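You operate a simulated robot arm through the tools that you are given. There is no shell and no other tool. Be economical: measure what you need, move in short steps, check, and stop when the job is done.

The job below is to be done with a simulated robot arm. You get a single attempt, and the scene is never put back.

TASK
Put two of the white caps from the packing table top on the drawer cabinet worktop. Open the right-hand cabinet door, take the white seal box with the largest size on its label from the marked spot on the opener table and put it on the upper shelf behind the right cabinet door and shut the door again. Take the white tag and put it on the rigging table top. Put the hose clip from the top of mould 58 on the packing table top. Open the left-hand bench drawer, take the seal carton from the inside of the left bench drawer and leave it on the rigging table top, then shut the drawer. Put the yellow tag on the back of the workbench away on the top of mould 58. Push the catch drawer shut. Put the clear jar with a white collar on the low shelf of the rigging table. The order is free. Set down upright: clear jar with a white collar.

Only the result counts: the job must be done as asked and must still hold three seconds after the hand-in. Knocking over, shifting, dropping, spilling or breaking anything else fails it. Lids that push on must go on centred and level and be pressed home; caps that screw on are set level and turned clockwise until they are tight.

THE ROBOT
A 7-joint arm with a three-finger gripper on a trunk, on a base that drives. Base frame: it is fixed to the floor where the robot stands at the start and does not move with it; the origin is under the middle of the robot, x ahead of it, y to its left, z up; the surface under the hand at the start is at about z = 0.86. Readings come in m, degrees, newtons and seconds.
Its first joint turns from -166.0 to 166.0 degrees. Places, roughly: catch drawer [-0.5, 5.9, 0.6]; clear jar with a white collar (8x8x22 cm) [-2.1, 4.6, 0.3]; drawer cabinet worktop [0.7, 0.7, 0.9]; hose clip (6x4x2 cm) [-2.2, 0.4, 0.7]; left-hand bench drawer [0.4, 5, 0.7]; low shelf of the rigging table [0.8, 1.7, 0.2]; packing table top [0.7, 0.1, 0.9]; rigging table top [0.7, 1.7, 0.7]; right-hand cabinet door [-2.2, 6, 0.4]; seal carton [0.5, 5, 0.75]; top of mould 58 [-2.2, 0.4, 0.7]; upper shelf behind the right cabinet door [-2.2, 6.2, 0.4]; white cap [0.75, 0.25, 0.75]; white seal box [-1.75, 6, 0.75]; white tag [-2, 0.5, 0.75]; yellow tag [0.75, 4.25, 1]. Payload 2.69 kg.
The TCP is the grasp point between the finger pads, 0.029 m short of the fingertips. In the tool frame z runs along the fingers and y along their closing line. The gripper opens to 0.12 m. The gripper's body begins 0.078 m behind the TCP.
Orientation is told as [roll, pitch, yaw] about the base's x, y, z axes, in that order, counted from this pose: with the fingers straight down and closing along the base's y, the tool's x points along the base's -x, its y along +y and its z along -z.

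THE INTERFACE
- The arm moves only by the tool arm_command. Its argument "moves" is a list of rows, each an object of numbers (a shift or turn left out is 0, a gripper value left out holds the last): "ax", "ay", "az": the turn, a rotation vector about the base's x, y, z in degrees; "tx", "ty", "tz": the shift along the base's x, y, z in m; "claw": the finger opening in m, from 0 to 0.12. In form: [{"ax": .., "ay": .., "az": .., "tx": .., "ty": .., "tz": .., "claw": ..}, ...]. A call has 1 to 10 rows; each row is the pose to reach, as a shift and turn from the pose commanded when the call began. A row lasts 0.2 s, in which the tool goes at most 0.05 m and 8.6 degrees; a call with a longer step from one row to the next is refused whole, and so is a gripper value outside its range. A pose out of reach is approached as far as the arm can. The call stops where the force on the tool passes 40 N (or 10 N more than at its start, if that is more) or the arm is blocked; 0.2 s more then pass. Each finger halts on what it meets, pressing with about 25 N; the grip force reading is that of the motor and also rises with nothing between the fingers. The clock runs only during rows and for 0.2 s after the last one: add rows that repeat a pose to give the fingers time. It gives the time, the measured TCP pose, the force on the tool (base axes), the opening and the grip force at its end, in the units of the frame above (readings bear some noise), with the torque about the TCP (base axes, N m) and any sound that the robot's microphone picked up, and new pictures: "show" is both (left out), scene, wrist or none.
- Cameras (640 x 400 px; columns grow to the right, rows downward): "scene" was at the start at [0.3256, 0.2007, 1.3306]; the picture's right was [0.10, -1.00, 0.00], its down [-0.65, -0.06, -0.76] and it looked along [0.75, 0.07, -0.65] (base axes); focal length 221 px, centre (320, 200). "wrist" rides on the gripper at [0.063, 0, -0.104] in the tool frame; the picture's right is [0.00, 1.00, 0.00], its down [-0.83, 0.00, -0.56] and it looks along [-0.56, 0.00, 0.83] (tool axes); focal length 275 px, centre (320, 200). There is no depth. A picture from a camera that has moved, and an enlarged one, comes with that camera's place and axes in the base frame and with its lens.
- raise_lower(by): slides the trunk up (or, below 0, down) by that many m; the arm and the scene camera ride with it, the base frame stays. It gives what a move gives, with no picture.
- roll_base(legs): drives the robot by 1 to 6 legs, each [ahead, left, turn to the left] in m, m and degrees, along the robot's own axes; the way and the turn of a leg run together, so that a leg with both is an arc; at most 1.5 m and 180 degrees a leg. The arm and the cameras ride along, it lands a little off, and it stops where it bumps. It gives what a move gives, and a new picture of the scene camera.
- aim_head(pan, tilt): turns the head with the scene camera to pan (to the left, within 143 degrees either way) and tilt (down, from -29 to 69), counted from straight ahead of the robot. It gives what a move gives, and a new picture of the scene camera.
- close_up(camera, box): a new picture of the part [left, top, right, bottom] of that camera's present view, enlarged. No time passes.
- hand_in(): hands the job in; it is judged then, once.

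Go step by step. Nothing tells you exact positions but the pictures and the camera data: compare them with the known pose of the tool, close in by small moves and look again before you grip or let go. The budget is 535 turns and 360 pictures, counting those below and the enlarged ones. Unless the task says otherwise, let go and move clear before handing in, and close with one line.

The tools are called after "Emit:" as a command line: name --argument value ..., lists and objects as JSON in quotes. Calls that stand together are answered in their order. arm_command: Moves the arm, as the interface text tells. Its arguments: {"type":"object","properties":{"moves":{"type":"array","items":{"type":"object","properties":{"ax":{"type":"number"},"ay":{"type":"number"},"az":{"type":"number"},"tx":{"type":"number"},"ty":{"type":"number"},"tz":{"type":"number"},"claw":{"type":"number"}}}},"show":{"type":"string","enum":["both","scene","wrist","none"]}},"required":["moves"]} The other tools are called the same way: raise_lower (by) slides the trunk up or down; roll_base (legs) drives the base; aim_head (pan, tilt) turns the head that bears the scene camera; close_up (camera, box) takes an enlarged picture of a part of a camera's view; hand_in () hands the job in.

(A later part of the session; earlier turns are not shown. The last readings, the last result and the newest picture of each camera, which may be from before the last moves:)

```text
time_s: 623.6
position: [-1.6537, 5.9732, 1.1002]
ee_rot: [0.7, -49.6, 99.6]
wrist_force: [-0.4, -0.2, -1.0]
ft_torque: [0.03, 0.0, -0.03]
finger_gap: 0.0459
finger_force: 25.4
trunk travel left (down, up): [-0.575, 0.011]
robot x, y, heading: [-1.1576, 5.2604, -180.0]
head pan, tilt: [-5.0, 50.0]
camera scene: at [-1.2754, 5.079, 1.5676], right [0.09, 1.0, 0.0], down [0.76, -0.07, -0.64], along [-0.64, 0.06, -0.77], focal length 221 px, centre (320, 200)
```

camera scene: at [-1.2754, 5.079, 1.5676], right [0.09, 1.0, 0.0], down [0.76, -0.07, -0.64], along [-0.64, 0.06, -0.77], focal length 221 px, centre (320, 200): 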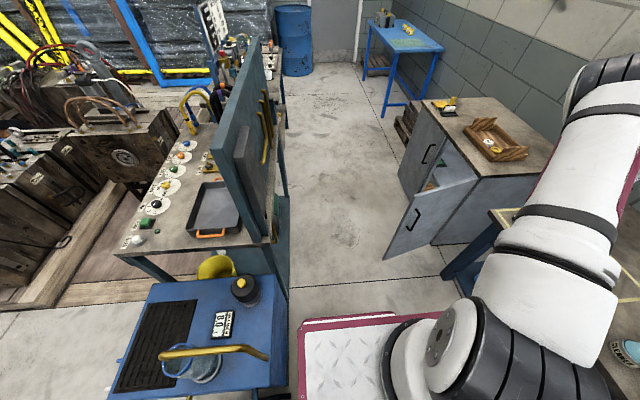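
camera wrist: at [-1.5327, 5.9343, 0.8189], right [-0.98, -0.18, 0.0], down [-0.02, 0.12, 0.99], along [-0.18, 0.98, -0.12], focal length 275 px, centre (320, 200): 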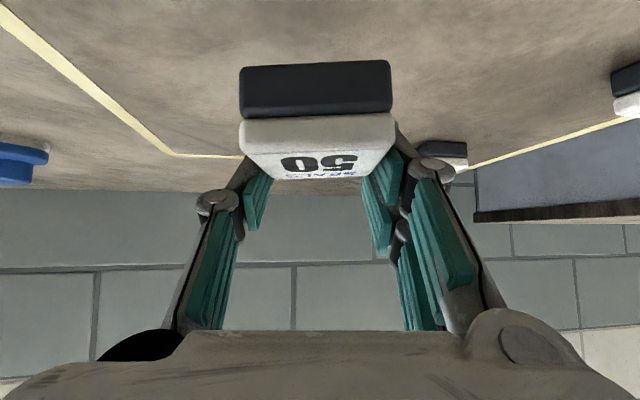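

Emit:
roll_base --legs '[[0.5, 0, 0]]'

```text
time_s: 626.5
position: [-2.1601, 5.9644, 1.1004]
ee_rot: [0.7, -49.6, 100.4]
wrist_force: [-0.5, 0.6, -0.8]
ft_torque: [0.05, 0.01, -0.01]
finger_gap: 0.0464
finger_force: 25.1
trunk travel left (down, up): [-0.575, 0.011]
robot x, y, heading: [-1.6543, 5.2555, -179.2]
head pan, tilt: [-5.0, 50.0]
camera scene: at [-1.7716, 5.0745, 1.5676], right [0.08, 1.0, 0.0], down [0.76, -0.06, -0.64], along [-0.64, 0.05, -0.77], focal length 221 px, centre (320, 200)
```

scene: 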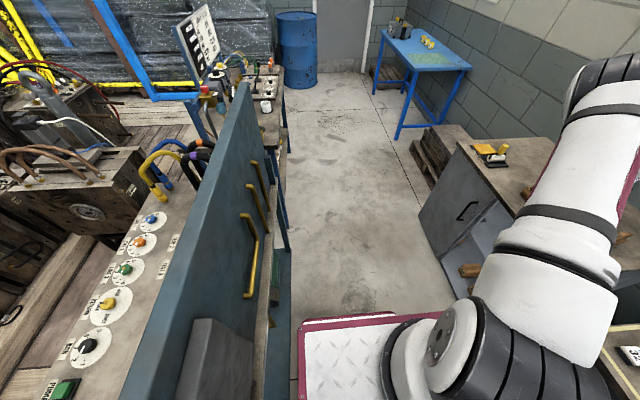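

Emit:
roll_base --legs '[[0.5, -0.01, -0.8]]'

```text
time_s: 629.5
position: [-2.6589, 5.9692, 1.1006]
ee_rot: [0.7, -49.6, 100.3]
wrist_force: [0.6, -0.2, -0.9]
ft_torque: [0.01, -0.01, 0.0]
finger_gap: 0.0463
finger_force: 24.9
trunk travel left (down, up): [-0.575, 0.011]
robot x, y, heading: [-2.1557, 5.2586, -179.5]
head pan, tilt: [-5.0, 50.0]
camera scene: at [-2.2721, 5.0788, 1.5676], right [0.08, 1.0, 0.0], down [0.76, -0.06, -0.64], along [-0.64, 0.05, -0.77], focal length 221 px, centre (320, 200)
```

scene: 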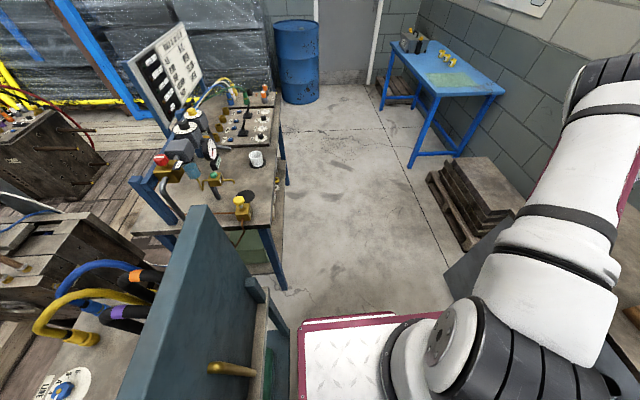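

Emit:
roll_base --legs '[[0.5, -0.01, -0.5]]'

Emit:
aim_head --pan -110 --tilt 45

```text
time_s: 632.5
position: [-3.1628, 5.979, 1.0998]
ee_rot: [0.6, -49.6, 99.8]
wrist_force: [-0.3, 0.7, -0.3]
ft_torque: [-0.01, 0.01, -0.01]
finger_gap: 0.046
finger_force: 25.0
trunk travel left (down, up): [-0.575, 0.011]
robot x, y, heading: [-2.6649, 5.2668, -180.0]
head pan, tilt: [-5.0, 50.0]
camera scene: at [-2.7819, 5.0858, 1.5676], right [0.08, 1.0, 0.0], down [0.76, -0.06, -0.64], along [-0.64, 0.05, -0.77], focal length 221 px, centre (320, 200)
```

scene: 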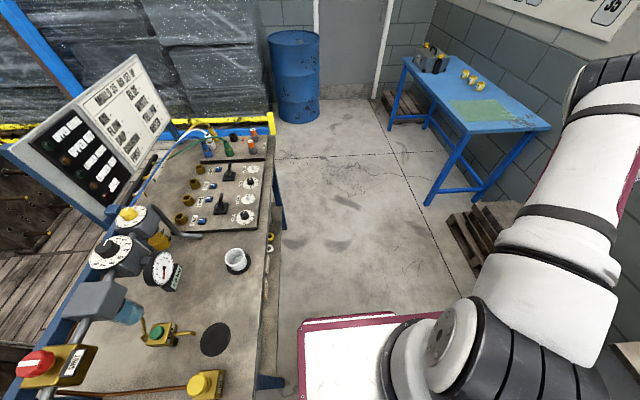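

```text
time_s: 634.3
position: [-3.1614, 5.9788, 1.1002]
ee_rot: [0.7, -49.5, 99.7]
wrist_force: [0.5, 0.4, -0.4]
ft_torque: [-0.02, -0.02, 0.02]
finger_gap: 0.0462
finger_force: 25.1
trunk travel left (down, up): [-0.575, 0.011]
robot x, y, heading: [-2.6619, 5.2646, -179.8]
head pan, tilt: [-110.0, 45.0]
camera scene: at [-2.6777, 5.1558, 1.5745], right [0.94, -0.34, 0.0], down [-0.24, -0.67, -0.71], along [0.24, 0.67, -0.71], focal length 221 px, centre (320, 200)
```

scene: 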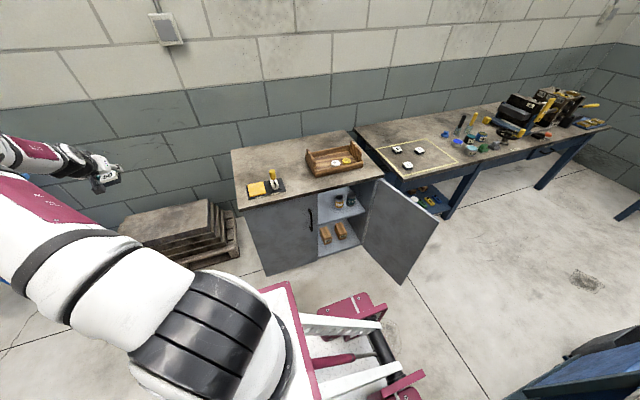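

Emit:
close_up --camera "scene" --box '[230, 130, 450, 290]'

```text
2.50 times, centred on (340, 210) of scene
camera zoom: at [-2.6777, 5.1558, 1.5745], right [0.94, -0.34, 0.0], down [-0.24, -0.67, -0.71], along [0.24, 0.67, -0.71], focal length 552 px, centre (270, 175)
```

zoom: 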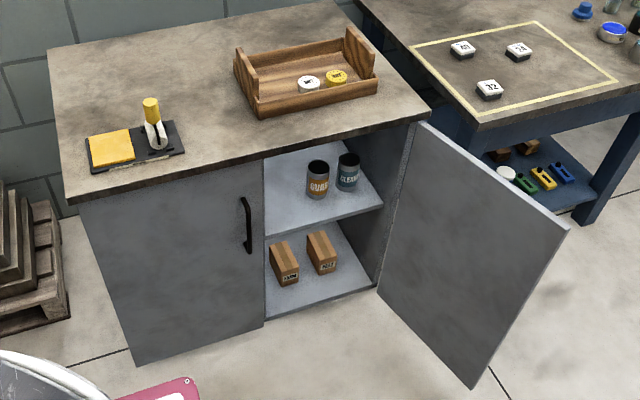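

The shelf has free space left of the jars. I'll swing the arm around to my right rear at height, in small steps.

Emit:
arm_command --moves '[{"tx": 0.045, "ty": 0.02, "az": -1}, {"tx": 0.09, "ty": 0.04, "az": -2}, {"tx": 0.135, "ty": 0.06, "az": -3}, {"tx": 0.18, "ty": 0.078, "az": -4}, {"tx": 0.225, "ty": 0.095, "az": -5}, {"tx": 0.27, "ty": 0.11, "az": -6}, {"tx": 0.317, "ty": 0.122, "az": -7}, {"tx": 0.365, "ty": 0.131, "az": -8}, {"tx": 0.413, "ty": 0.137, "az": -9}, {"tx": 0.461, "ty": 0.14, "az": -10}]'

```text
time_s: 636.5
position: [-2.7034, 6.1166, 1.1033]
ee_rot: [0.7, -49.7, 89.9]
wrist_force: [-0.3, -0.3, -1.6]
ft_torque: [0.01, -0.07, -0.06]
finger_gap: 0.0461
finger_force: 24.9
trunk travel left (down, up): [-0.575, 0.011]
robot x, y, heading: [-2.6583, 5.2668, -179.7]
head pan, tilt: [-110.0, 45.0]
camera scene: at [-2.6778, 5.1558, 1.5746], right [0.94, -0.34, 0.0], down [-0.24, -0.67, -0.71], along [0.24, 0.67, -0.71], focal length 221 px, centre (320, 200)
camera wrist: at [-2.7023, 5.9966, 1.1229], right [-1.0, -0.01, 0.0], down [0.0, 0.11, 0.99], along [-0.01, 0.99, -0.11], focal length 275 px, centre (320, 200)
```

scene: 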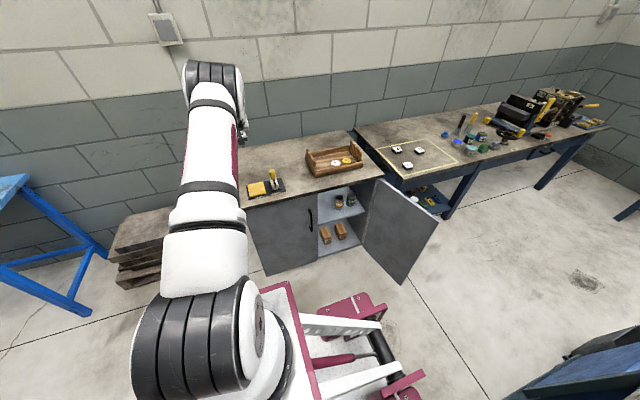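
wrist: 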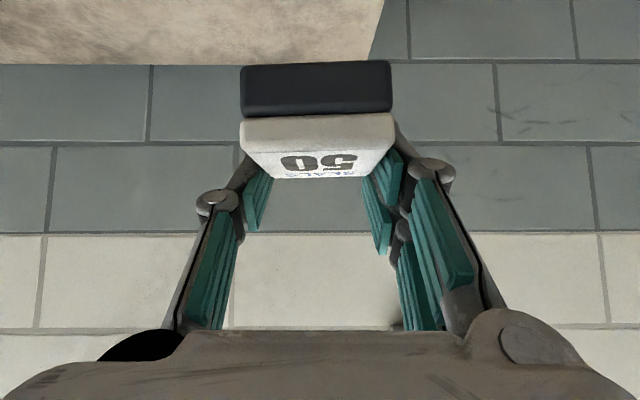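

Emit:
arm_command --moves '[{"tx": 0.047, "ty": 0.0}, {"tx": 0.094, "ty": -0.003}, {"tx": 0.141, "ty": -0.008}, {"tx": 0.188, "ty": -0.016}, {"tx": 0.234, "ty": -0.028}, {"tx": 0.28, "ty": -0.042}, {"tx": 0.325, "ty": -0.06}, {"tx": 0.37, "ty": -0.08}, {"tx": 0.413, "ty": -0.102}, {"tx": 0.455, "ty": -0.125}]'

```text
time_s: 638.7
position: [-2.2608, 5.9811, 1.102]
ee_rot: [0.8, -49.6, 90.1]
wrist_force: [0.0, -0.5, 0.1]
ft_torque: [-0.05, -0.04, -0.05]
finger_gap: 0.0464
finger_force: 25.0
out of reach, approached as far as the arm can: row 9, 10
trunk travel left (down, up): [-0.575, 0.011]
robot x, y, heading: [-2.6655, 5.2639, -179.9]
head pan, tilt: [-110.0, 45.0]
camera scene: at [-2.6776, 5.1561, 1.5746], right [0.94, -0.34, 0.0], down [-0.24, -0.67, -0.71], along [0.24, 0.67, -0.71], focal length 221 px, centre (320, 200)
camera wrist: at [-2.2597, 5.8621, 1.1215], right [-1.0, -0.01, 0.0], down [0.0, 0.11, 0.99], along [-0.01, 0.99, -0.11], focal length 275 px, centre (320, 200)
```

scene: 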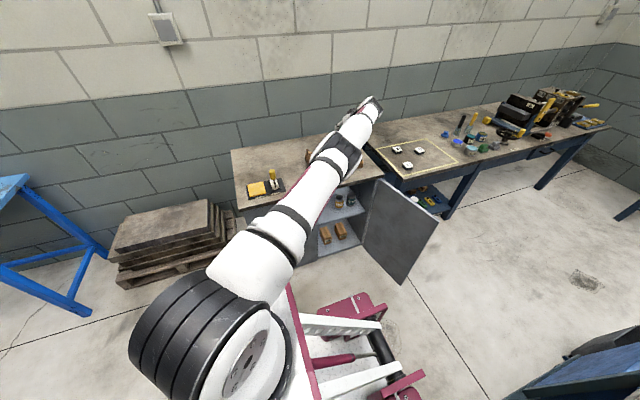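
wrist: 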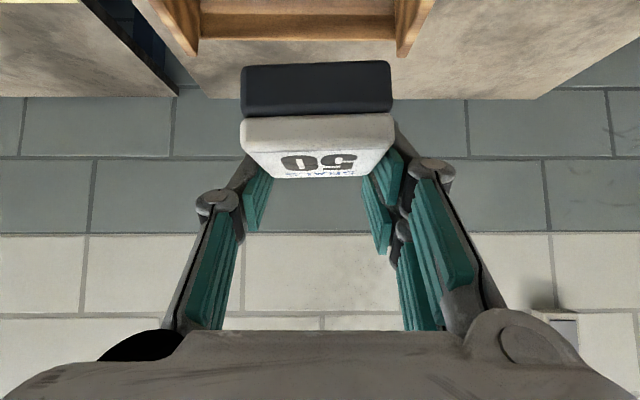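

Emit:
roll_base --legs '[[0.24, 0.08, -0.2]]'

Emit:
arm_command --moves '[{"tx": 0.03, "ty": -0.02}, {"tx": 0.06, "ty": -0.04}, {"tx": 0.09, "ty": -0.06}, {"tx": 0.115, "ty": -0.08}, {"tx": 0.135, "ty": -0.1}]'

```text
time_s: 640.6
position: [-2.4987, 5.9106, 1.1024]
ee_rot: [0.6, -49.5, 90.3]
wrist_force: [-0.7, -0.2, -0.2]
ft_torque: [0.02, 0.02, 0.02]
finger_gap: 0.0464
finger_force: 25.4
trunk travel left (down, up): [-0.575, 0.011]
robot x, y, heading: [-2.9008, 5.1931, -179.4]
head pan, tilt: [-110.0, 45.0]
stopped in leg 1: the robot was blocked; the commanded pose is now the measured one
camera scene: at [-2.9138, 5.0826, 1.5745], right [0.94, -0.33, 0.0], down [-0.24, -0.67, -0.71], along [0.24, 0.67, -0.71], focal length 221 px, centre (320, 200)
```

scene: 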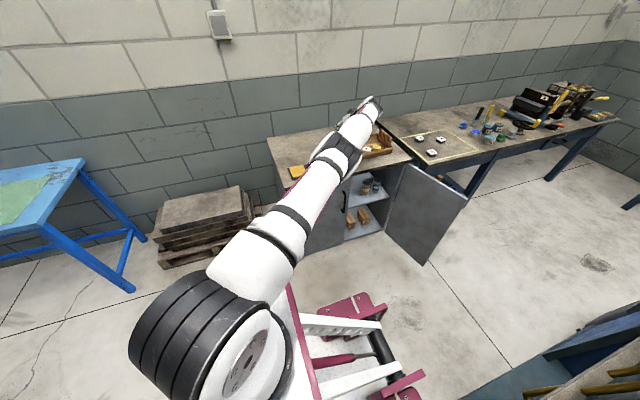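

```text
time_s: 641.9
position: [-2.4068, 5.8007, 1.0996]
ee_rot: [0.6, -49.5, 90.2]
wrist_force: [-0.9, -0.1, -0.8]
ft_torque: [-0.01, -0.01, -0.01]
finger_gap: 0.046
finger_force: 25.4
out of reach, approached as far as the arm can: row 1, 2, 3, 4, 5
trunk travel left (down, up): [-0.575, 0.011]
robot x, y, heading: [-2.9, 5.1922, -179.9]
head pan, tilt: [-110.0, 45.0]
camera scene: at [-2.914, 5.0827, 1.5745], right [0.94, -0.33, 0.0], down [-0.24, -0.67, -0.71], along [0.24, 0.67, -0.71], focal length 221 px, centre (320, 200)
camera wrist: at [-2.4058, 5.6811, 1.1195], right [-1.0, -0.02, 0.0], down [0.0, 0.11, 0.99], along [-0.02, 0.99, -0.11], focal length 275 px, centre (320, 200)
```

scene: 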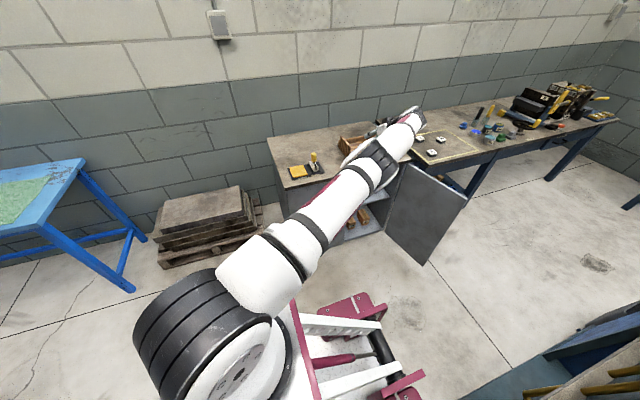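
wrist: 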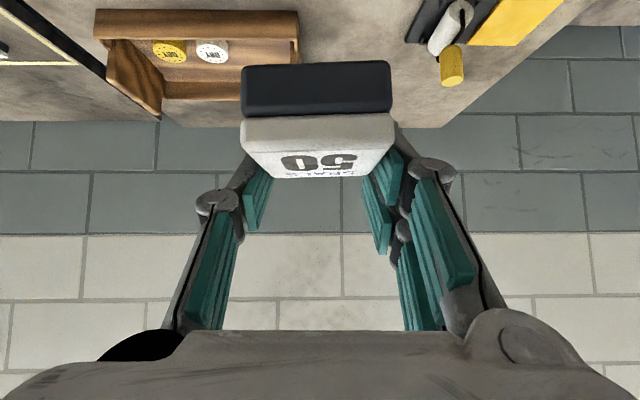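

Emit:
roll_base --legs '[[0.0, -0.03, 0]]'

Emit:
raise_lower --by -0.3

Emit:
arm_command --moves '[{"tx": 0.02, "ty": -0.01}, {"tx": 0.04, "ty": -0.02}]'

```text
time_s: 642.7
position: [-2.4072, 5.832, 1.1007]
ee_rot: [0.7, -49.6, 90.1]
wrist_force: [0.2, -0.6, -0.9]
ft_torque: [-0.02, 0.0, -0.01]
finger_gap: 0.0465
finger_force: 25.2
trunk travel left (down, up): [-0.575, 0.011]
robot x, y, heading: [-2.902, 5.2232, -179.6]
head pan, tilt: [-110.0, 45.0]
camera scene: at [-2.9141, 5.1136, 1.5745], right [0.94, -0.34, 0.0], down [-0.24, -0.67, -0.71], along [0.24, 0.67, -0.71], focal length 221 px, centre (320, 200)
```

scene: 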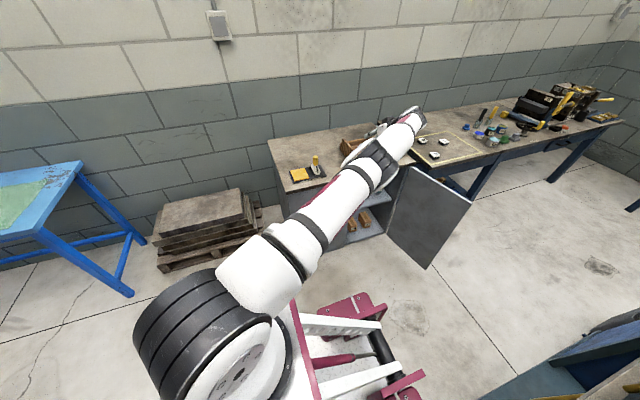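

```text
time_s: 645.7
position: [-2.6307, 5.831, 0.7996]
ee_rot: [0.7, -49.6, 90.2]
wrist_force: [0.9, 0.6, 0.5]
ft_torque: [0.05, -0.03, 0.0]
finger_gap: 0.0464
finger_force: 25.1
trunk travel left (down, up): [-0.275, 0.311]
robot x, y, heading: [-2.8986, 5.2211, -179.7]
head pan, tilt: [-110.0, 45.0]
```

```text
time_s: 646.3
position: [-2.6107, 5.7954, 0.7995]
ee_rot: [0.6, -49.6, 90.2]
wrist_force: [-0.9, 1.5, -1.3]
ft_torque: [0.0, -0.05, -0.06]
finger_gap: 0.0461
finger_force: 24.9
out of reach, approached as far as the arm can: row 1, 2
trunk travel left (down, up): [-0.275, 0.311]
robot x, y, heading: [-2.9031, 5.2247, -179.8]
head pan, tilt: [-110.0, 45.0]
camera scene: at [-3.1403, 5.1121, 1.2749], right [0.94, -0.34, 0.0], down [-0.24, -0.67, -0.71], along [0.24, 0.67, -0.71], focal length 221 px, centre (320, 200)
camera wrist: at [-2.6087, 5.6752, 0.8201], right [-1.0, -0.01, 0.0], down [0.0, 0.11, 0.99], along [-0.01, 0.99, -0.11], focal length 275 px, centre (320, 200)
```

scene: 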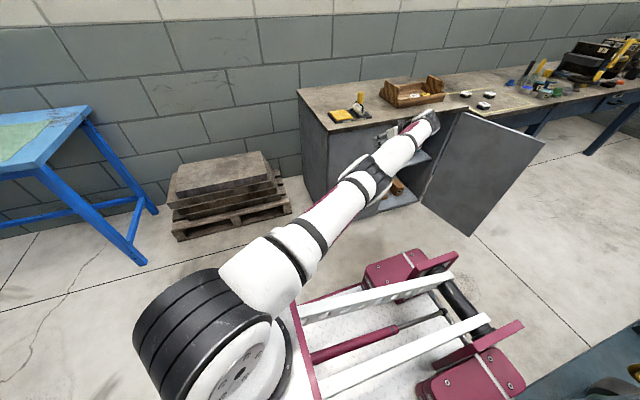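
wrist: 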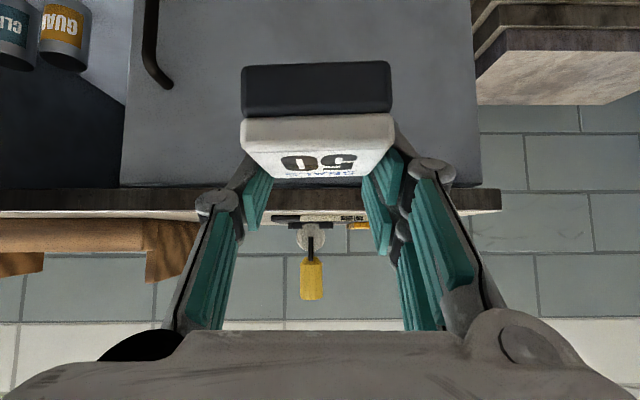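

Emit:
roll_base --legs '[[-0.22, 0, 0]]'

Emit:
raise_lower --by -0.15

Emit:
arm_command --moves '[{"tx": 0.02}, {"tx": 0.04}]'

```text
time_s: 648.0
position: [-2.3915, 5.7962, 0.7999]
ee_rot: [0.6, -49.6, 90.2]
wrist_force: [0.6, -0.1, -0.5]
ft_torque: [0.03, 0.02, 0.01]
finger_gap: 0.0465
finger_force: 25.1
trunk travel left (down, up): [-0.275, 0.311]
robot x, y, heading: [-2.6862, 5.2293, -179.5]
head pan, tilt: [-110.0, 45.0]
camera scene: at [-2.9204, 5.1134, 1.2749], right [0.94, -0.33, 0.0], down [-0.24, -0.67, -0.71], along [0.24, 0.67, -0.71], focal length 221 px, centre (320, 200)
```

scene: 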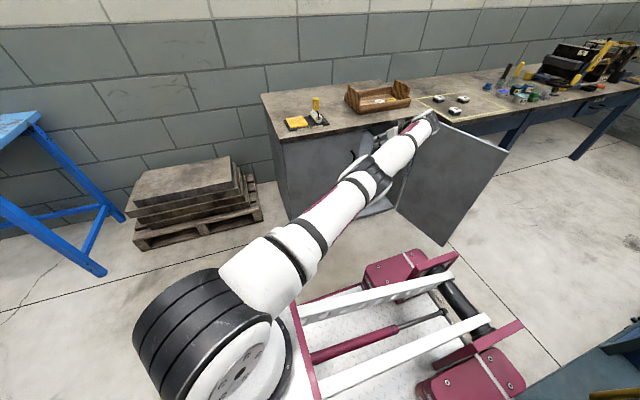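

```text
time_s: 649.7
position: [-2.4213, 5.7966, 0.6501]
ee_rot: [0.7, -49.7, 90.3]
wrist_force: [0.1, 0.6, 0.3]
ft_torque: [0.06, 0.03, 0.0]
finger_gap: 0.0466
finger_force: 25.3
trunk travel left (down, up): [-0.125, 0.461]
robot x, y, heading: [-2.6811, 5.2232, -179.6]
head pan, tilt: [-110.0, 45.0]
```

```text
time_s: 650.3
position: [-2.4157, 5.7852, 0.6483]
ee_rot: [0.6, -49.6, 90.2]
wrist_force: [0.1, 0.3, -0.3]
ft_torque: [0.02, -0.01, 0.0]
finger_gap: 0.0466
finger_force: 24.7
out of reach, approached as far as the arm can: row 1, 2
trunk travel left (down, up): [-0.125, 0.461]
robot x, y, heading: [-2.6819, 5.2273, -179.5]
head pan, tilt: [-110.0, 45.0]
camera scene: at [-2.9532, 5.1131, 1.1244], right [0.94, -0.33, 0.0], down [-0.24, -0.67, -0.71], along [0.24, 0.67, -0.71], focal length 221 px, centre (320, 200)
camera wrist: at [-2.4137, 5.6651, 0.6679], right [-1.0, -0.01, 0.0], down [0.0, 0.12, 0.99], along [-0.01, 0.99, -0.12], focal length 275 px, centre (320, 200)
```

scene: 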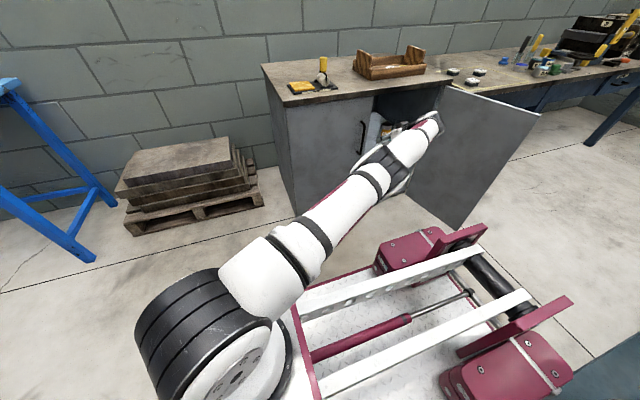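
wrist: 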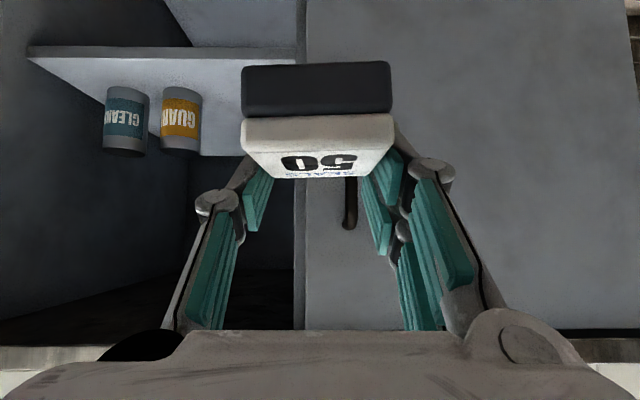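

The free part of the shelf is at x -2.38 to -2.21, and the surface is at z ≈ 0.42. I'll line up at x = -2.30 and lower in front of the opening.

Emit:
arm_command --moves '[{"tx": 0.04, "ty": 0.01}, {"tx": 0.08, "ty": 0.01}, {"tx": 0.116, "ty": 0.015}, {"tx": 0.116, "ty": 0.015, "tz": -0.045}, {"tx": 0.116, "ty": 0.015, "tz": -0.09}, {"tx": 0.116, "ty": 0.015, "tz": -0.135}]'

```text
time_s: 651.7
position: [-2.4232, 5.7776, 0.546]
ee_rot: [0.0, -49.8, 90.3]
wrist_force: [1.9, -0.8, 1.7]
ft_torque: [-0.1, 0.16, 0.13]
finger_gap: 0.0463
finger_force: 25.2
out of reach, approached as far as the arm can: row 1, 2, 3, 4, 5, 6
trunk travel left (down, up): [-0.125, 0.461]
robot x, y, heading: [-2.6791, 5.2269, -179.9]
head pan, tilt: [-110.0, 45.0]
camera scene: at [-2.9531, 5.1129, 1.1245], right [0.94, -0.33, 0.0], down [-0.24, -0.67, -0.71], along [0.24, 0.67, -0.71], focal length 221 px, centre (320, 200)
camera wrist: at [-2.4218, 5.6581, 0.5648], right [-1.0, -0.01, 0.0], down [0.0, 0.11, 0.99], along [-0.01, 0.99, -0.11], focal length 275 px, centre (320, 200)
```

scene: 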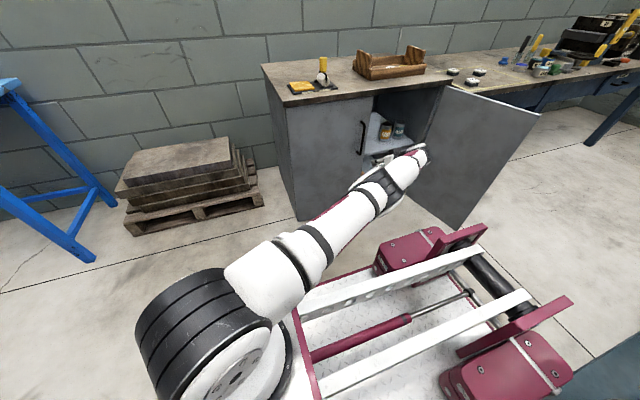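
wrist: 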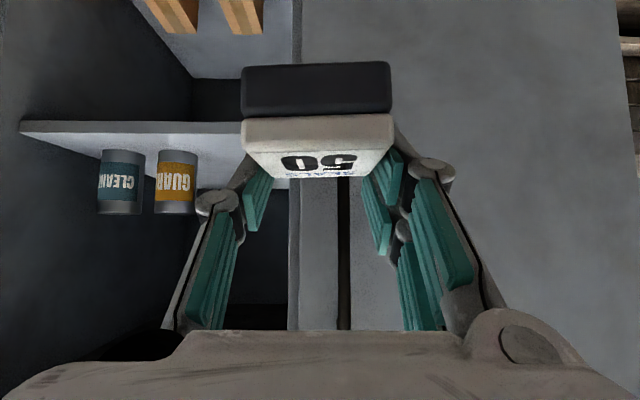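

Emit:
roll_base --legs '[[-0.12, 0, 0]]'

Emit:
arm_command --moves '[{"ty": 0.02, "tz": -0.015}, {"ty": 0.05, "tz": -0.03}, {"ty": 0.08, "tz": -0.036}]' --show "wrist"

```text
time_s: 653.0
position: [-2.3091, 5.7811, 0.5406]
ee_rot: [0.5, -49.6, 90.3]
wrist_force: [-0.2, -1.2, -1.1]
ft_torque: [0.01, 0.02, 0.0]
finger_gap: 0.0465
finger_force: 25.1
trunk travel left (down, up): [-0.125, 0.461]
robot x, y, heading: [-2.562, 5.2257, -179.5]
head pan, tilt: [-110.0, 45.0]
camera scene: at [-2.8347, 5.1135, 1.1244], right [0.94, -0.33, 0.0], down [-0.23, -0.67, -0.71], along [0.23, 0.67, -0.71], focal length 221 px, centre (320, 200)
```

scene: 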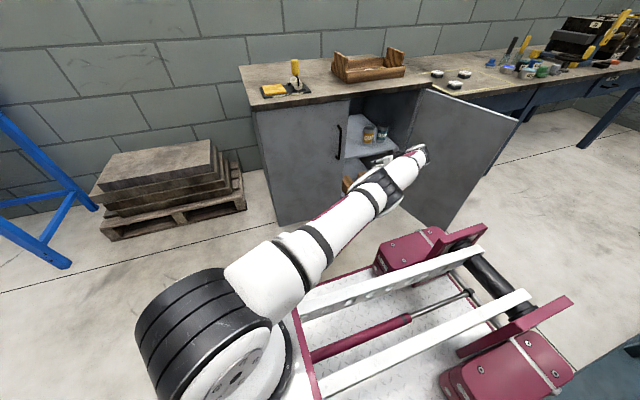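

```text
time_s: 653.8
position: [-2.3281, 5.8074, 0.5224]
ee_rot: [0.6, -49.5, 90.3]
wrist_force: [-0.1, 0.4, -1.1]
ft_torque: [0.01, 0.01, 0.0]
finger_gap: 0.0462
finger_force: 24.4
out of reach, approached as far as the arm can: row 1, 2, 3
trunk travel left (down, up): [-0.125, 0.461]
robot x, y, heading: [-2.5643, 5.2276, -179.5]
head pan, tilt: [-110.0, 45.0]
camera wrist: at [-2.3263, 5.6867, 0.5433], right [-1.0, -0.02, 0.0], down [0.0, 0.12, 0.99], along [-0.02, 0.99, -0.12], focal length 275 px, centre (320, 200)
```

wrist: 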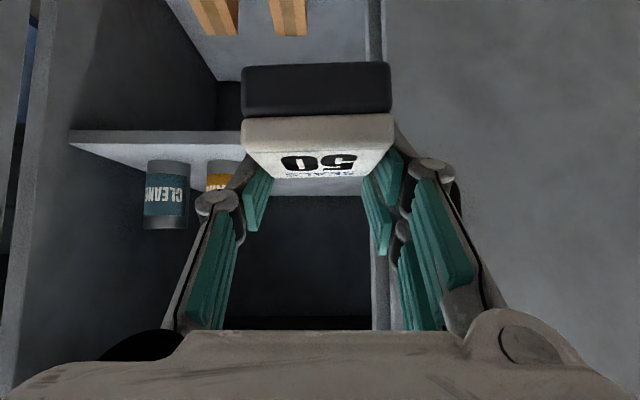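

The arm's shoulder sits well forward with the trunk low, so I need the base further back. I'll shift arm and base alternately, keeping the box in front of the opening.

Emit:
arm_command --moves '[{"tx": -0.045, "ty": -0.01}, {"tx": -0.09, "ty": -0.02}, {"tx": -0.135, "ty": -0.03}, {"tx": -0.18, "ty": -0.03}, {"tx": -0.225, "ty": -0.03}, {"tx": -0.25, "ty": -0.03}]' --show "none"

Emit:
roll_base --legs '[[-0.27, 0.0, -0.4]]'

Emit:
arm_command --moves '[{"tx": -0.045}, {"tx": -0.09}, {"tx": -0.135}, {"tx": -0.18}, {"tx": -0.22}]' --show "scene"

```text
time_s: 655.1
position: [-2.5741, 5.7752, 0.5219]
ee_rot: [0.4, -49.5, 90.5]
wrist_force: [1.0, -0.9, -1.0]
ft_torque: [0.06, 0.0, 0.03]
finger_gap: 0.0464
finger_force: 24.9
trunk travel left (down, up): [-0.125, 0.461]
robot x, y, heading: [-2.5628, 5.2286, -179.5]
head pan, tilt: [-110.0, 45.0]
```

```text
time_s: 657.0
position: [-2.3068, 5.7778, 0.5203]
ee_rot: [0.6, -49.6, 90.0]
wrist_force: [0.3, 0.1, -0.7]
ft_torque: [0.03, 0.01, 0.03]
finger_gap: 0.0464
finger_force: 25.1
trunk travel left (down, up): [-0.125, 0.461]
robot x, y, heading: [-2.2927, 5.23, -179.8]
head pan, tilt: [-110.0, 45.0]
camera scene: at [-2.5704, 5.1172, 1.1244], right [0.94, -0.34, 0.0], down [-0.24, -0.67, -0.71], along [0.24, 0.67, -0.71], focal length 221 px, centre (320, 200)
```

scene: 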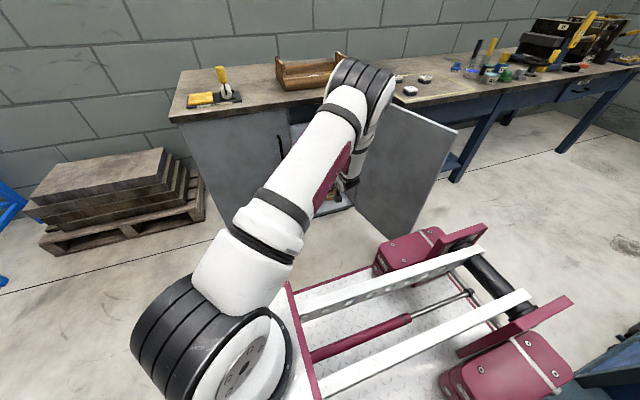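

```text
time_s: 658.2
position: [-2.5247, 5.7762, 0.5231]
ee_rot: [0.4, -49.7, 89.9]
wrist_force: [0.3, -1.0, -0.2]
ft_torque: [-0.04, 0.04, 0.02]
finger_gap: 0.0465
finger_force: 25.1
trunk travel left (down, up): [-0.125, 0.461]
robot x, y, heading: [-2.2999, 5.2275, -180.0]
head pan, tilt: [-110.0, 45.0]
camera scene: at [-2.5702, 5.1173, 1.1245], right [0.94, -0.34, 0.0], down [-0.24, -0.67, -0.71], along [0.24, 0.67, -0.71], focal length 221 px, centre (320, 200)
```

scene: 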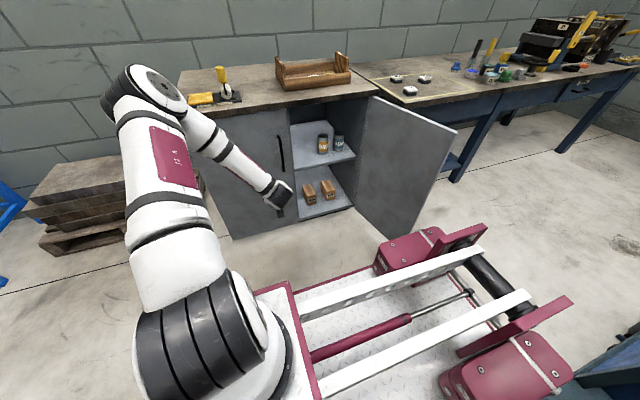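

Emit:
roll_base --legs '[[-0.22, 0.0, 0]]'

Emit:
roll_base --legs '[[0.0, -0.06, 0]]'

Emit:
close_up --camera "wrist" --box '[0, 0, 640, 400]'

```text
time_s: 659.9
position: [-2.3013, 5.7778, 0.5236]
ee_rot: [0.6, -49.7, 89.9]
wrist_force: [0.5, 0.0, -0.1]
ft_torque: [0.0, -0.01, 0.0]
finger_gap: 0.0463
finger_force: 25.1
trunk travel left (down, up): [-0.125, 0.461]
robot x, y, heading: [-2.0726, 5.2281, -179.7]
head pan, tilt: [-110.0, 45.0]
camera scene: at [-2.3471, 5.1185, 1.1244], right [0.94, -0.34, 0.0], down [-0.24, -0.66, -0.71], along [0.24, 0.66, -0.71], focal length 221 px, centre (320, 200)
```

scene: 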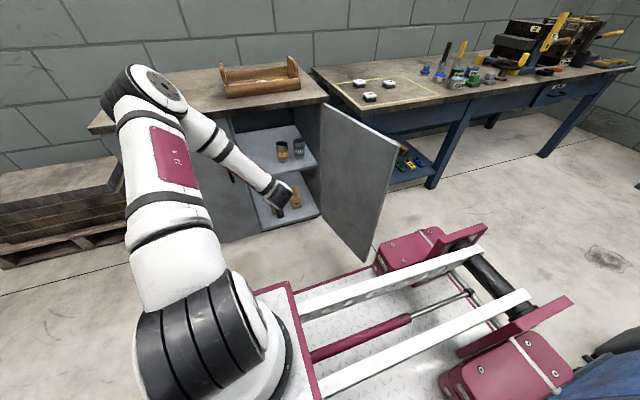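

```text
time_s: 660.9
position: [-2.2983, 5.8369, 0.522]
ee_rot: [0.6, -49.6, 89.8]
wrist_force: [-0.2, -0.6, -0.2]
ft_torque: [0.02, -0.03, 0.01]
finger_gap: 0.0462
finger_force: 25.1
trunk travel left (down, up): [-0.125, 0.461]
robot x, y, heading: [-2.0783, 5.2917, 179.8]
head pan, tilt: [-110.0, 45.0]
camera scene: at [-2.3474, 5.1787, 1.1244], right [0.94, -0.34, 0.0], down [-0.24, -0.66, -0.71], along [0.24, 0.66, -0.71], focal length 221 px, centre (320, 200)
```

scene: 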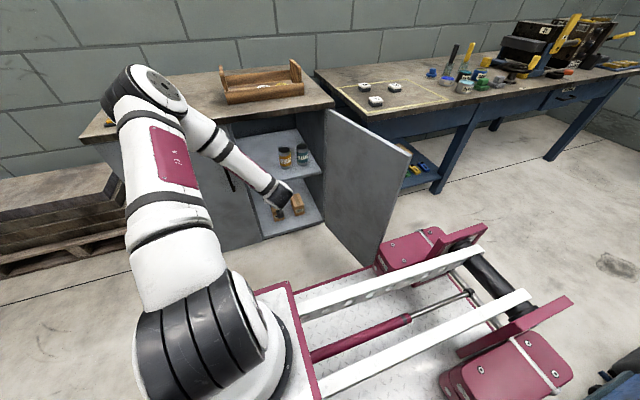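

```text
1.00 times, centred on (320, 200) of wrist (not enlarged: the box is as wide or as high as the picture)
camera zoom: at [-2.2995, 5.7172, 0.5424], right [-1.0, -0.01, 0.0], down [0.0, 0.12, 0.99], along [-0.01, 0.99, -0.12], focal length 275 px, centre (320, 200)
```

zoom: 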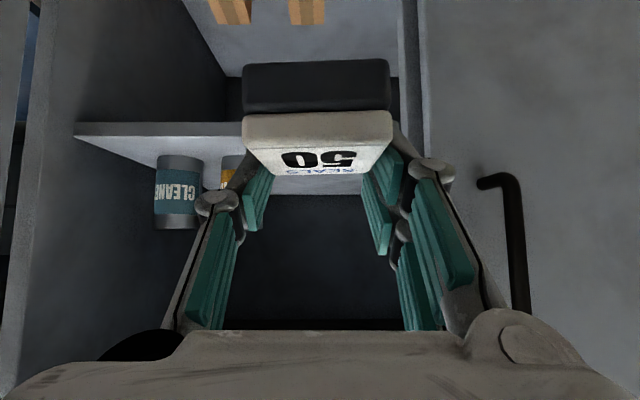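

Emit:
arm_command --moves '[{"tx": 0.009, "ty": 0.035}, {"tx": 0.018, "ty": 0.07}, {"tx": 0.018, "ty": 0.105}, {"tx": 0.018, "ty": 0.14}]'

```text
time_s: 661.9
position: [-2.2822, 5.9747, 0.5265]
ee_rot: [0.6, -49.6, 89.7]
wrist_force: [0.3, 0.7, 0.0]
ft_torque: [0.03, 0.01, 0.0]
finger_gap: 0.0464
finger_force: 24.5
trunk travel left (down, up): [-0.125, 0.461]
robot x, y, heading: [-2.0758, 5.2916, 179.8]
head pan, tilt: [-110.0, 45.0]
camera scene: at [-2.3474, 5.1787, 1.1244], right [0.94, -0.34, 0.0], down [-0.24, -0.66, -0.71], along [0.24, 0.66, -0.71], focal length 221 px, centre (320, 200)
camera wrist: at [-2.2818, 5.8546, 0.5455], right [-1.0, 0.0, 0.0], down [0.0, 0.12, 0.99], along [0.0, 0.99, -0.12], focal length 275 px, centre (320, 200)
```

scene: 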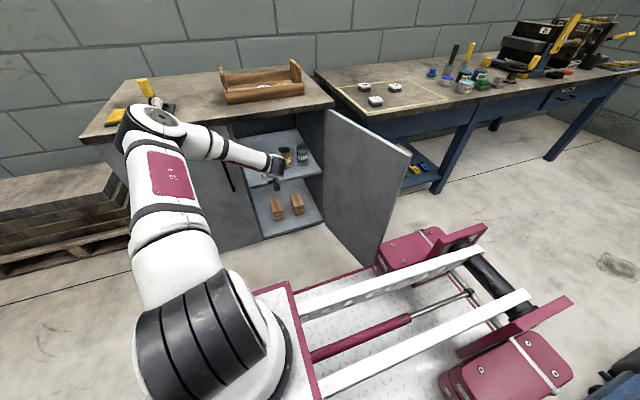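
wrist: 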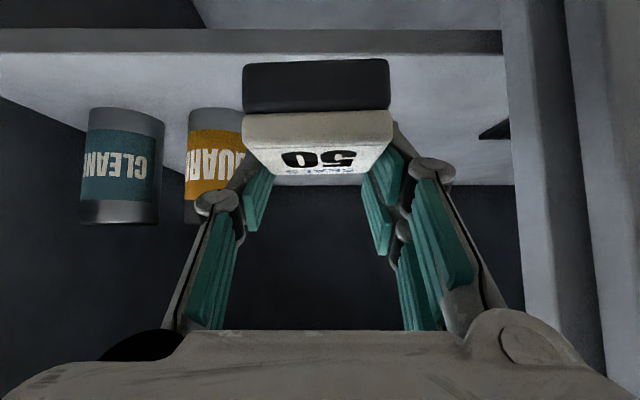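

Emit:
arm_command --moves '[{"ty": 0.03}, {"ty": 0.06}, {"ty": 0.085}, {"ty": 0.105}]'

```text
time_s: 662.9
position: [-2.2817, 6.0804, 0.5244]
ee_rot: [0.6, -49.6, 89.6]
wrist_force: [-0.4, 0.0, -0.9]
ft_torque: [0.0, 0.0, -0.02]
finger_gap: 0.0464
finger_force: 25.3
trunk travel left (down, up): [-0.125, 0.461]
robot x, y, heading: [-2.0732, 5.2901, 180.0]
head pan, tilt: [-110.0, 45.0]
camera scene: at [-2.3474, 5.1787, 1.1244], right [0.94, -0.34, 0.0], down [-0.24, -0.66, -0.71], along [0.24, 0.66, -0.71], focal length 221 px, centre (320, 200)
camera wrist: at [-2.281, 5.9612, 0.5441], right [-1.0, 0.0, 0.0], down [0.0, 0.11, 0.99], along [-0.01, 0.99, -0.11], focal length 275 px, centre (320, 200)
```

scene: 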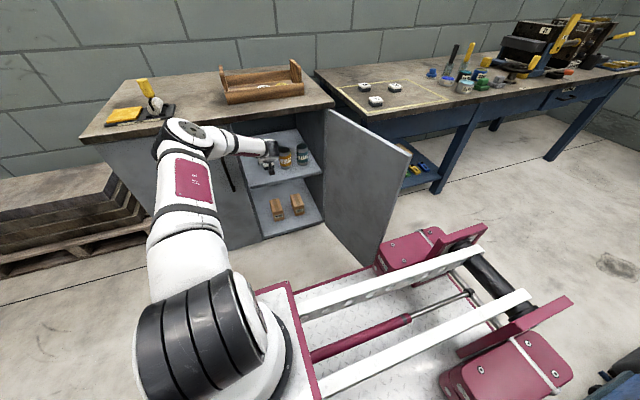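
wrist: 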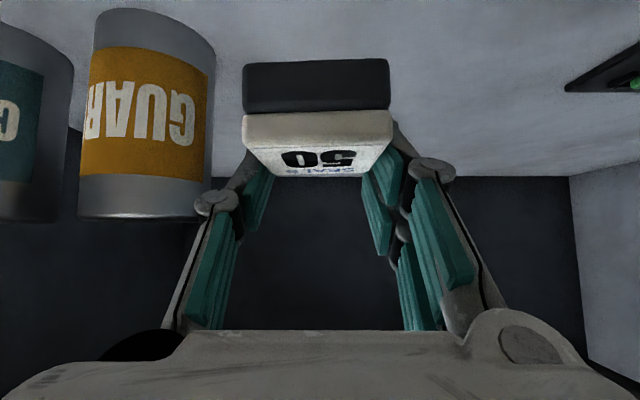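

Emit:
arm_command --moves '[{"tz": -0.012}, {"tz": -0.024}, {"tz": -0.034}, {"tz": -0.04}, {"tz": -0.045}, {"tz": -0.05}]' --show "wrist"

```text
time_s: 664.3
position: [-2.2817, 6.0833, 0.4747]
ee_rot: [0.6, -49.8, 89.6]
wrist_force: [0.2, -0.5, 6.7]
ft_torque: [0.04, 0.18, 0.08]
finger_gap: 0.0462
finger_force: 25.2
trunk travel left (down, up): [-0.125, 0.461]
robot x, y, heading: [-2.071, 5.2897, 179.7]
head pan, tilt: [-110.0, 45.0]
camera wrist: at [-2.2808, 5.9632, 0.4939], right [-1.0, -0.01, 0.0], down [0.0, 0.11, 0.99], along [-0.01, 0.99, -0.11], focal length 275 px, centre (320, 200)
```

wrist: 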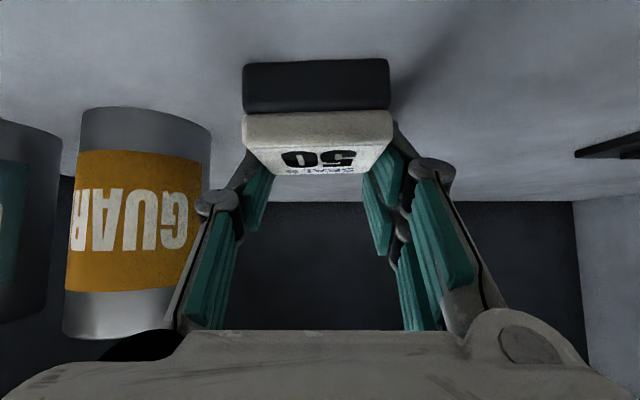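

Contact at z ≈ 0.475, as expected. One gentle nudge more, then I'll release.

Emit:
arm_command --moves '[{"tz": -0.002}, {"tz": -0.002, "claw": 0.054}, {"tz": -0.002, "claw": 0.06}, {"tz": -0.001, "claw": 0.06}]' --show "wrist"

```text
time_s: 665.3
position: [-2.2804, 6.0822, 0.4717]
ee_rot: [0.6, -49.6, 89.7]
wrist_force: [0.4, 2.4, 4.5]
ft_torque: [0.11, 0.11, -0.07]
finger_gap: 0.061
finger_force: 0.1
trunk travel left (down, up): [-0.125, 0.461]
robot x, y, heading: [-2.0712, 5.2914, 179.9]
head pan, tilt: [-110.0, 45.0]
camera wrist: at [-2.2807, 5.9618, 0.4912], right [-1.0, -0.01, 0.0], down [0.0, 0.12, 0.99], along [-0.01, 0.99, -0.12], focal length 275 px, centre (320, 200)
```

wrist: 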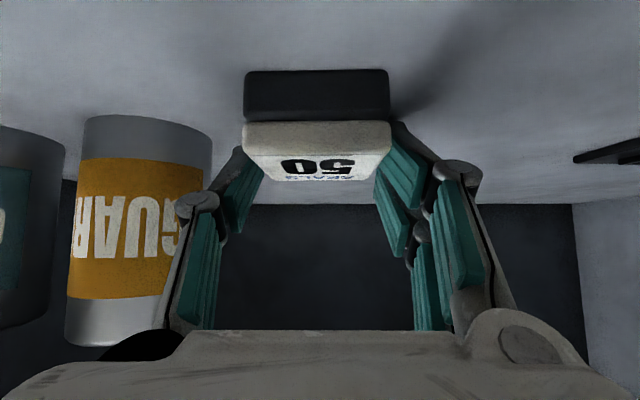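

Emit:
arm_command --moves '[{"tz": 0.012}, {"tz": 0.03, "ty": -0.02}, {"tz": 0.045, "ty": -0.055}, {"tz": 0.05, "ty": -0.095}, {"tz": 0.05, "ty": -0.135}, {"tz": 0.05, "ty": -0.175}, {"tz": 0.05, "ty": -0.215}, {"tz": 0.05, "ty": -0.25}, {"tz": 0.05, "ty": -0.28}]'

```text
time_s: 667.3
position: [-2.2814, 5.802, 0.5185]
ee_rot: [0.6, -49.7, 89.7]
wrist_force: [0.3, -0.3, 0.1]
ft_torque: [0.02, 0.01, 0.01]
finger_gap: 0.0601
finger_force: 0.0
trunk travel left (down, up): [-0.125, 0.461]
robot x, y, heading: [-2.0718, 5.2913, 180.2]
head pan, tilt: [-110.0, 45.0]
camera scene: at [-2.3474, 5.1787, 1.1244], right [0.94, -0.34, 0.0], down [-0.24, -0.66, -0.71], along [0.24, 0.66, -0.71], focal length 221 px, centre (320, 200)
camera wrist: at [-2.2807, 5.6809, 0.5382], right [-1.0, -0.01, 0.0], down [0.0, 0.11, 0.99], along [-0.01, 0.99, -0.11], focal length 275 px, centre (320, 200)
```

scene: 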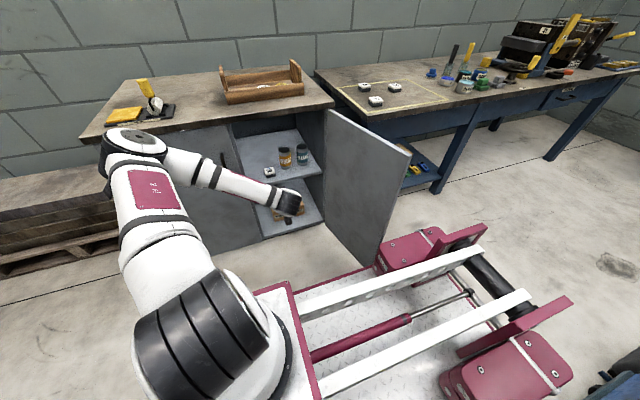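
wrist: 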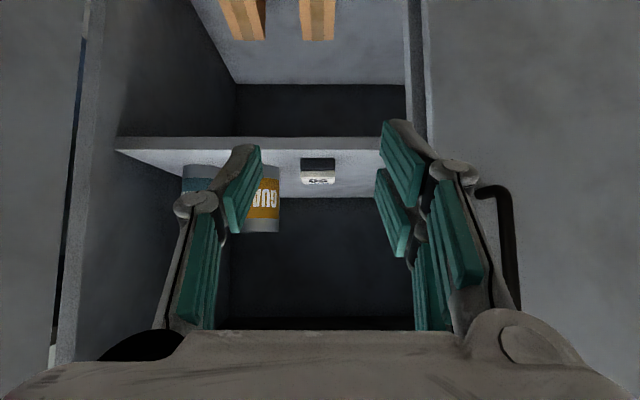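

Box 50 rests on the upper shelf. Now I raise the arm, return to the right side and close the door from its outer face.

Emit:
arm_command --moves '[{"tz": 0.04, "tx": -0.02}, {"tz": 0.08, "tx": -0.04}, {"tz": 0.12, "tx": -0.06}, {"tz": 0.16, "tx": -0.08}, {"tz": 0.2, "tx": -0.1}, {"tz": 0.24, "tx": -0.1}, {"tz": 0.28, "tx": -0.1}]' --show "none"

Emit:
raise_lower --by 0.35

Emit:
arm_command --moves '[{"ax": -8, "tx": -0.02}, {"ax": -16, "tx": -0.04}, {"ax": -24, "tx": -0.06}, {"ax": -32, "tx": -0.08}, {"ax": -40, "tx": -0.1}, {"ax": -49, "tx": -0.12}, {"ax": -49.7, "tx": -0.15}]'

```text
time_s: 668.9
position: [-2.3835, 5.8012, 0.8013]
ee_rot: [0.5, -49.6, 89.7]
wrist_force: [-0.1, 0.1, -0.4]
ft_torque: [0.0, -0.01, 0.01]
finger_gap: 0.0602
finger_force: 0.1
trunk travel left (down, up): [-0.125, 0.461]
robot x, y, heading: [-2.0715, 5.2896, 180.1]
head pan, tilt: [-110.0, 45.0]
```

```text
time_s: 672.3
position: [-2.3821, 5.802, 1.1515]
ee_rot: [0.7, -49.6, 89.7]
wrist_force: [0.7, -0.6, 0.2]
ft_torque: [0.01, 0.01, 0.01]
finger_gap: 0.06
finger_force: 0.0
trunk travel left (down, up): [-0.475, 0.111]
robot x, y, heading: [-2.0699, 5.2872, 180.2]
head pan, tilt: [-110.0, 45.0]
```

```text
refused: row 6 steps farther than a row can; nothing moved
```

Emit:
arm_command --moves '[{"ax": -8.2, "tx": -0.02}, {"ax": -16.4, "tx": -0.04}, {"ax": -24.6, "tx": -0.06}, {"ax": -32.8, "tx": -0.08}, {"ax": -41, "tx": -0.1}, {"ax": -49.2, "tx": -0.12, "claw": 0}, {"ax": -49.7, "tx": -0.15, "claw": 0}]'

```text
time_s: 673.9
position: [-2.5311, 5.8033, 1.1526]
ee_rot: [0.4, 0.2, 89.7]
wrist_force: [-0.3, -0.5, 0.2]
ft_torque: [-0.01, -0.01, 0.01]
finger_gap: 0.0002
finger_force: 24.5
trunk travel left (down, up): [-0.475, 0.111]
robot x, y, heading: [-2.0736, 5.2885, 180.0]
head pan, tilt: [-110.0, 45.0]
camera scene: at [-2.1985, 5.1785, 1.4746], right [0.94, -0.34, 0.0], down [-0.24, -0.66, -0.71], along [0.24, 0.66, -0.71], focal length 221 px, centre (320, 200)
camera wrist: at [-2.5306, 5.7404, 1.2576], right [-1.0, 0.0, 0.01], down [0.0, 0.83, 0.55], along [0.0, 0.55, -0.83], focal length 275 px, centre (320, 200)
```

scene: 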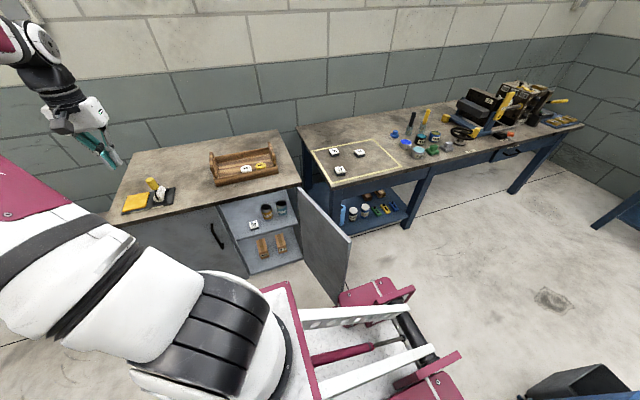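
wrist: 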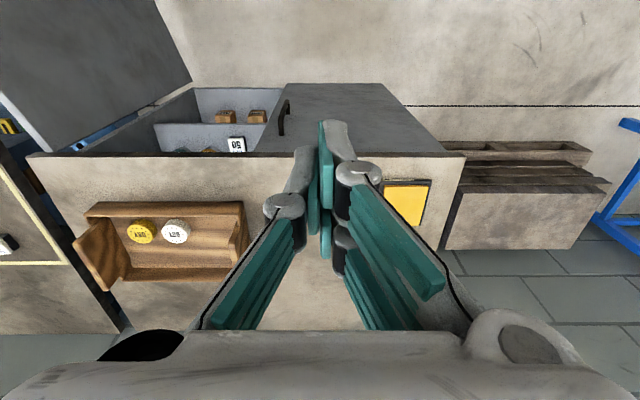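

Emit:
roll_base --legs '[[0.0, 0.03, 0], [-0.4, 0.0, 0]]'

Emit:
roll_base --legs '[[-0.35, 0.0, 0]]'

```text
time_s: 676.8
position: [-2.1389, 5.7742, 1.1522]
ee_rot: [0.4, 0.1, 89.8]
wrist_force: [0.9, -0.1, -0.8]
ft_torque: [-0.01, 0.0, -0.03]
finger_gap: 0.0
finger_force: 25.0
trunk travel left (down, up): [-0.475, 0.111]
robot x, y, heading: [-1.6798, 5.255, 179.8]
head pan, tilt: [-110.0, 45.0]
camera scene: at [-1.8058, 5.1482, 1.4745], right [0.94, -0.34, 0.0], down [-0.24, -0.66, -0.71], along [0.24, 0.66, -0.71], focal length 221 px, centre (320, 200)
```

scene: 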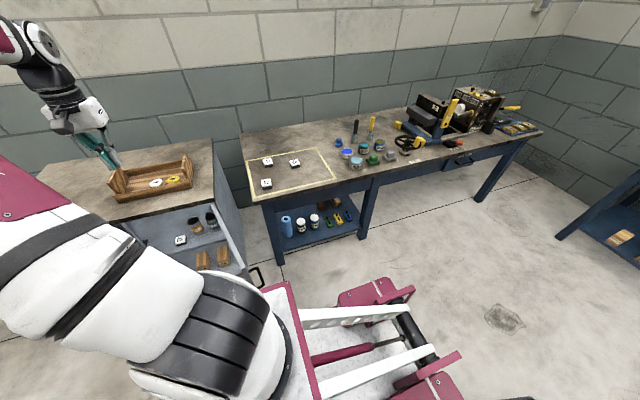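

```text
time_s: 679.1
position: [-1.791, 5.7728, 1.1515]
ee_rot: [0.4, 0.2, 89.6]
wrist_force: [-0.6, 0.3, -0.4]
ft_torque: [0.01, -0.01, 0.0]
finger_gap: 0.0
finger_force: 25.0
trunk travel left (down, up): [-0.475, 0.111]
robot x, y, heading: [-1.3333, 5.2565, 179.7]
head pan, tilt: [-110.0, 45.0]
camera scene: at [-1.4597, 5.1476, 1.4745], right [0.94, -0.35, 0.0], down [-0.24, -0.66, -0.71], along [0.24, 0.66, -0.71], focal length 221 px, centre (320, 200)
```

scene: 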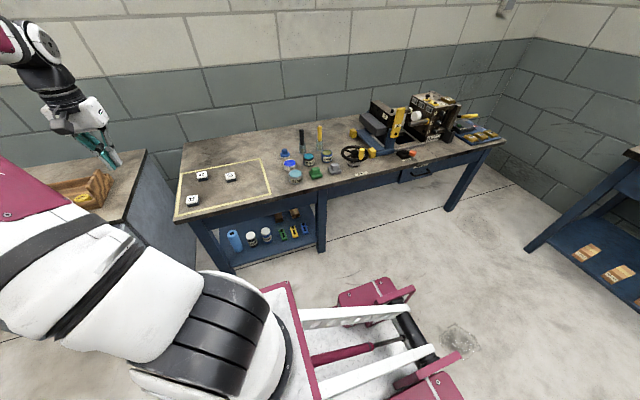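

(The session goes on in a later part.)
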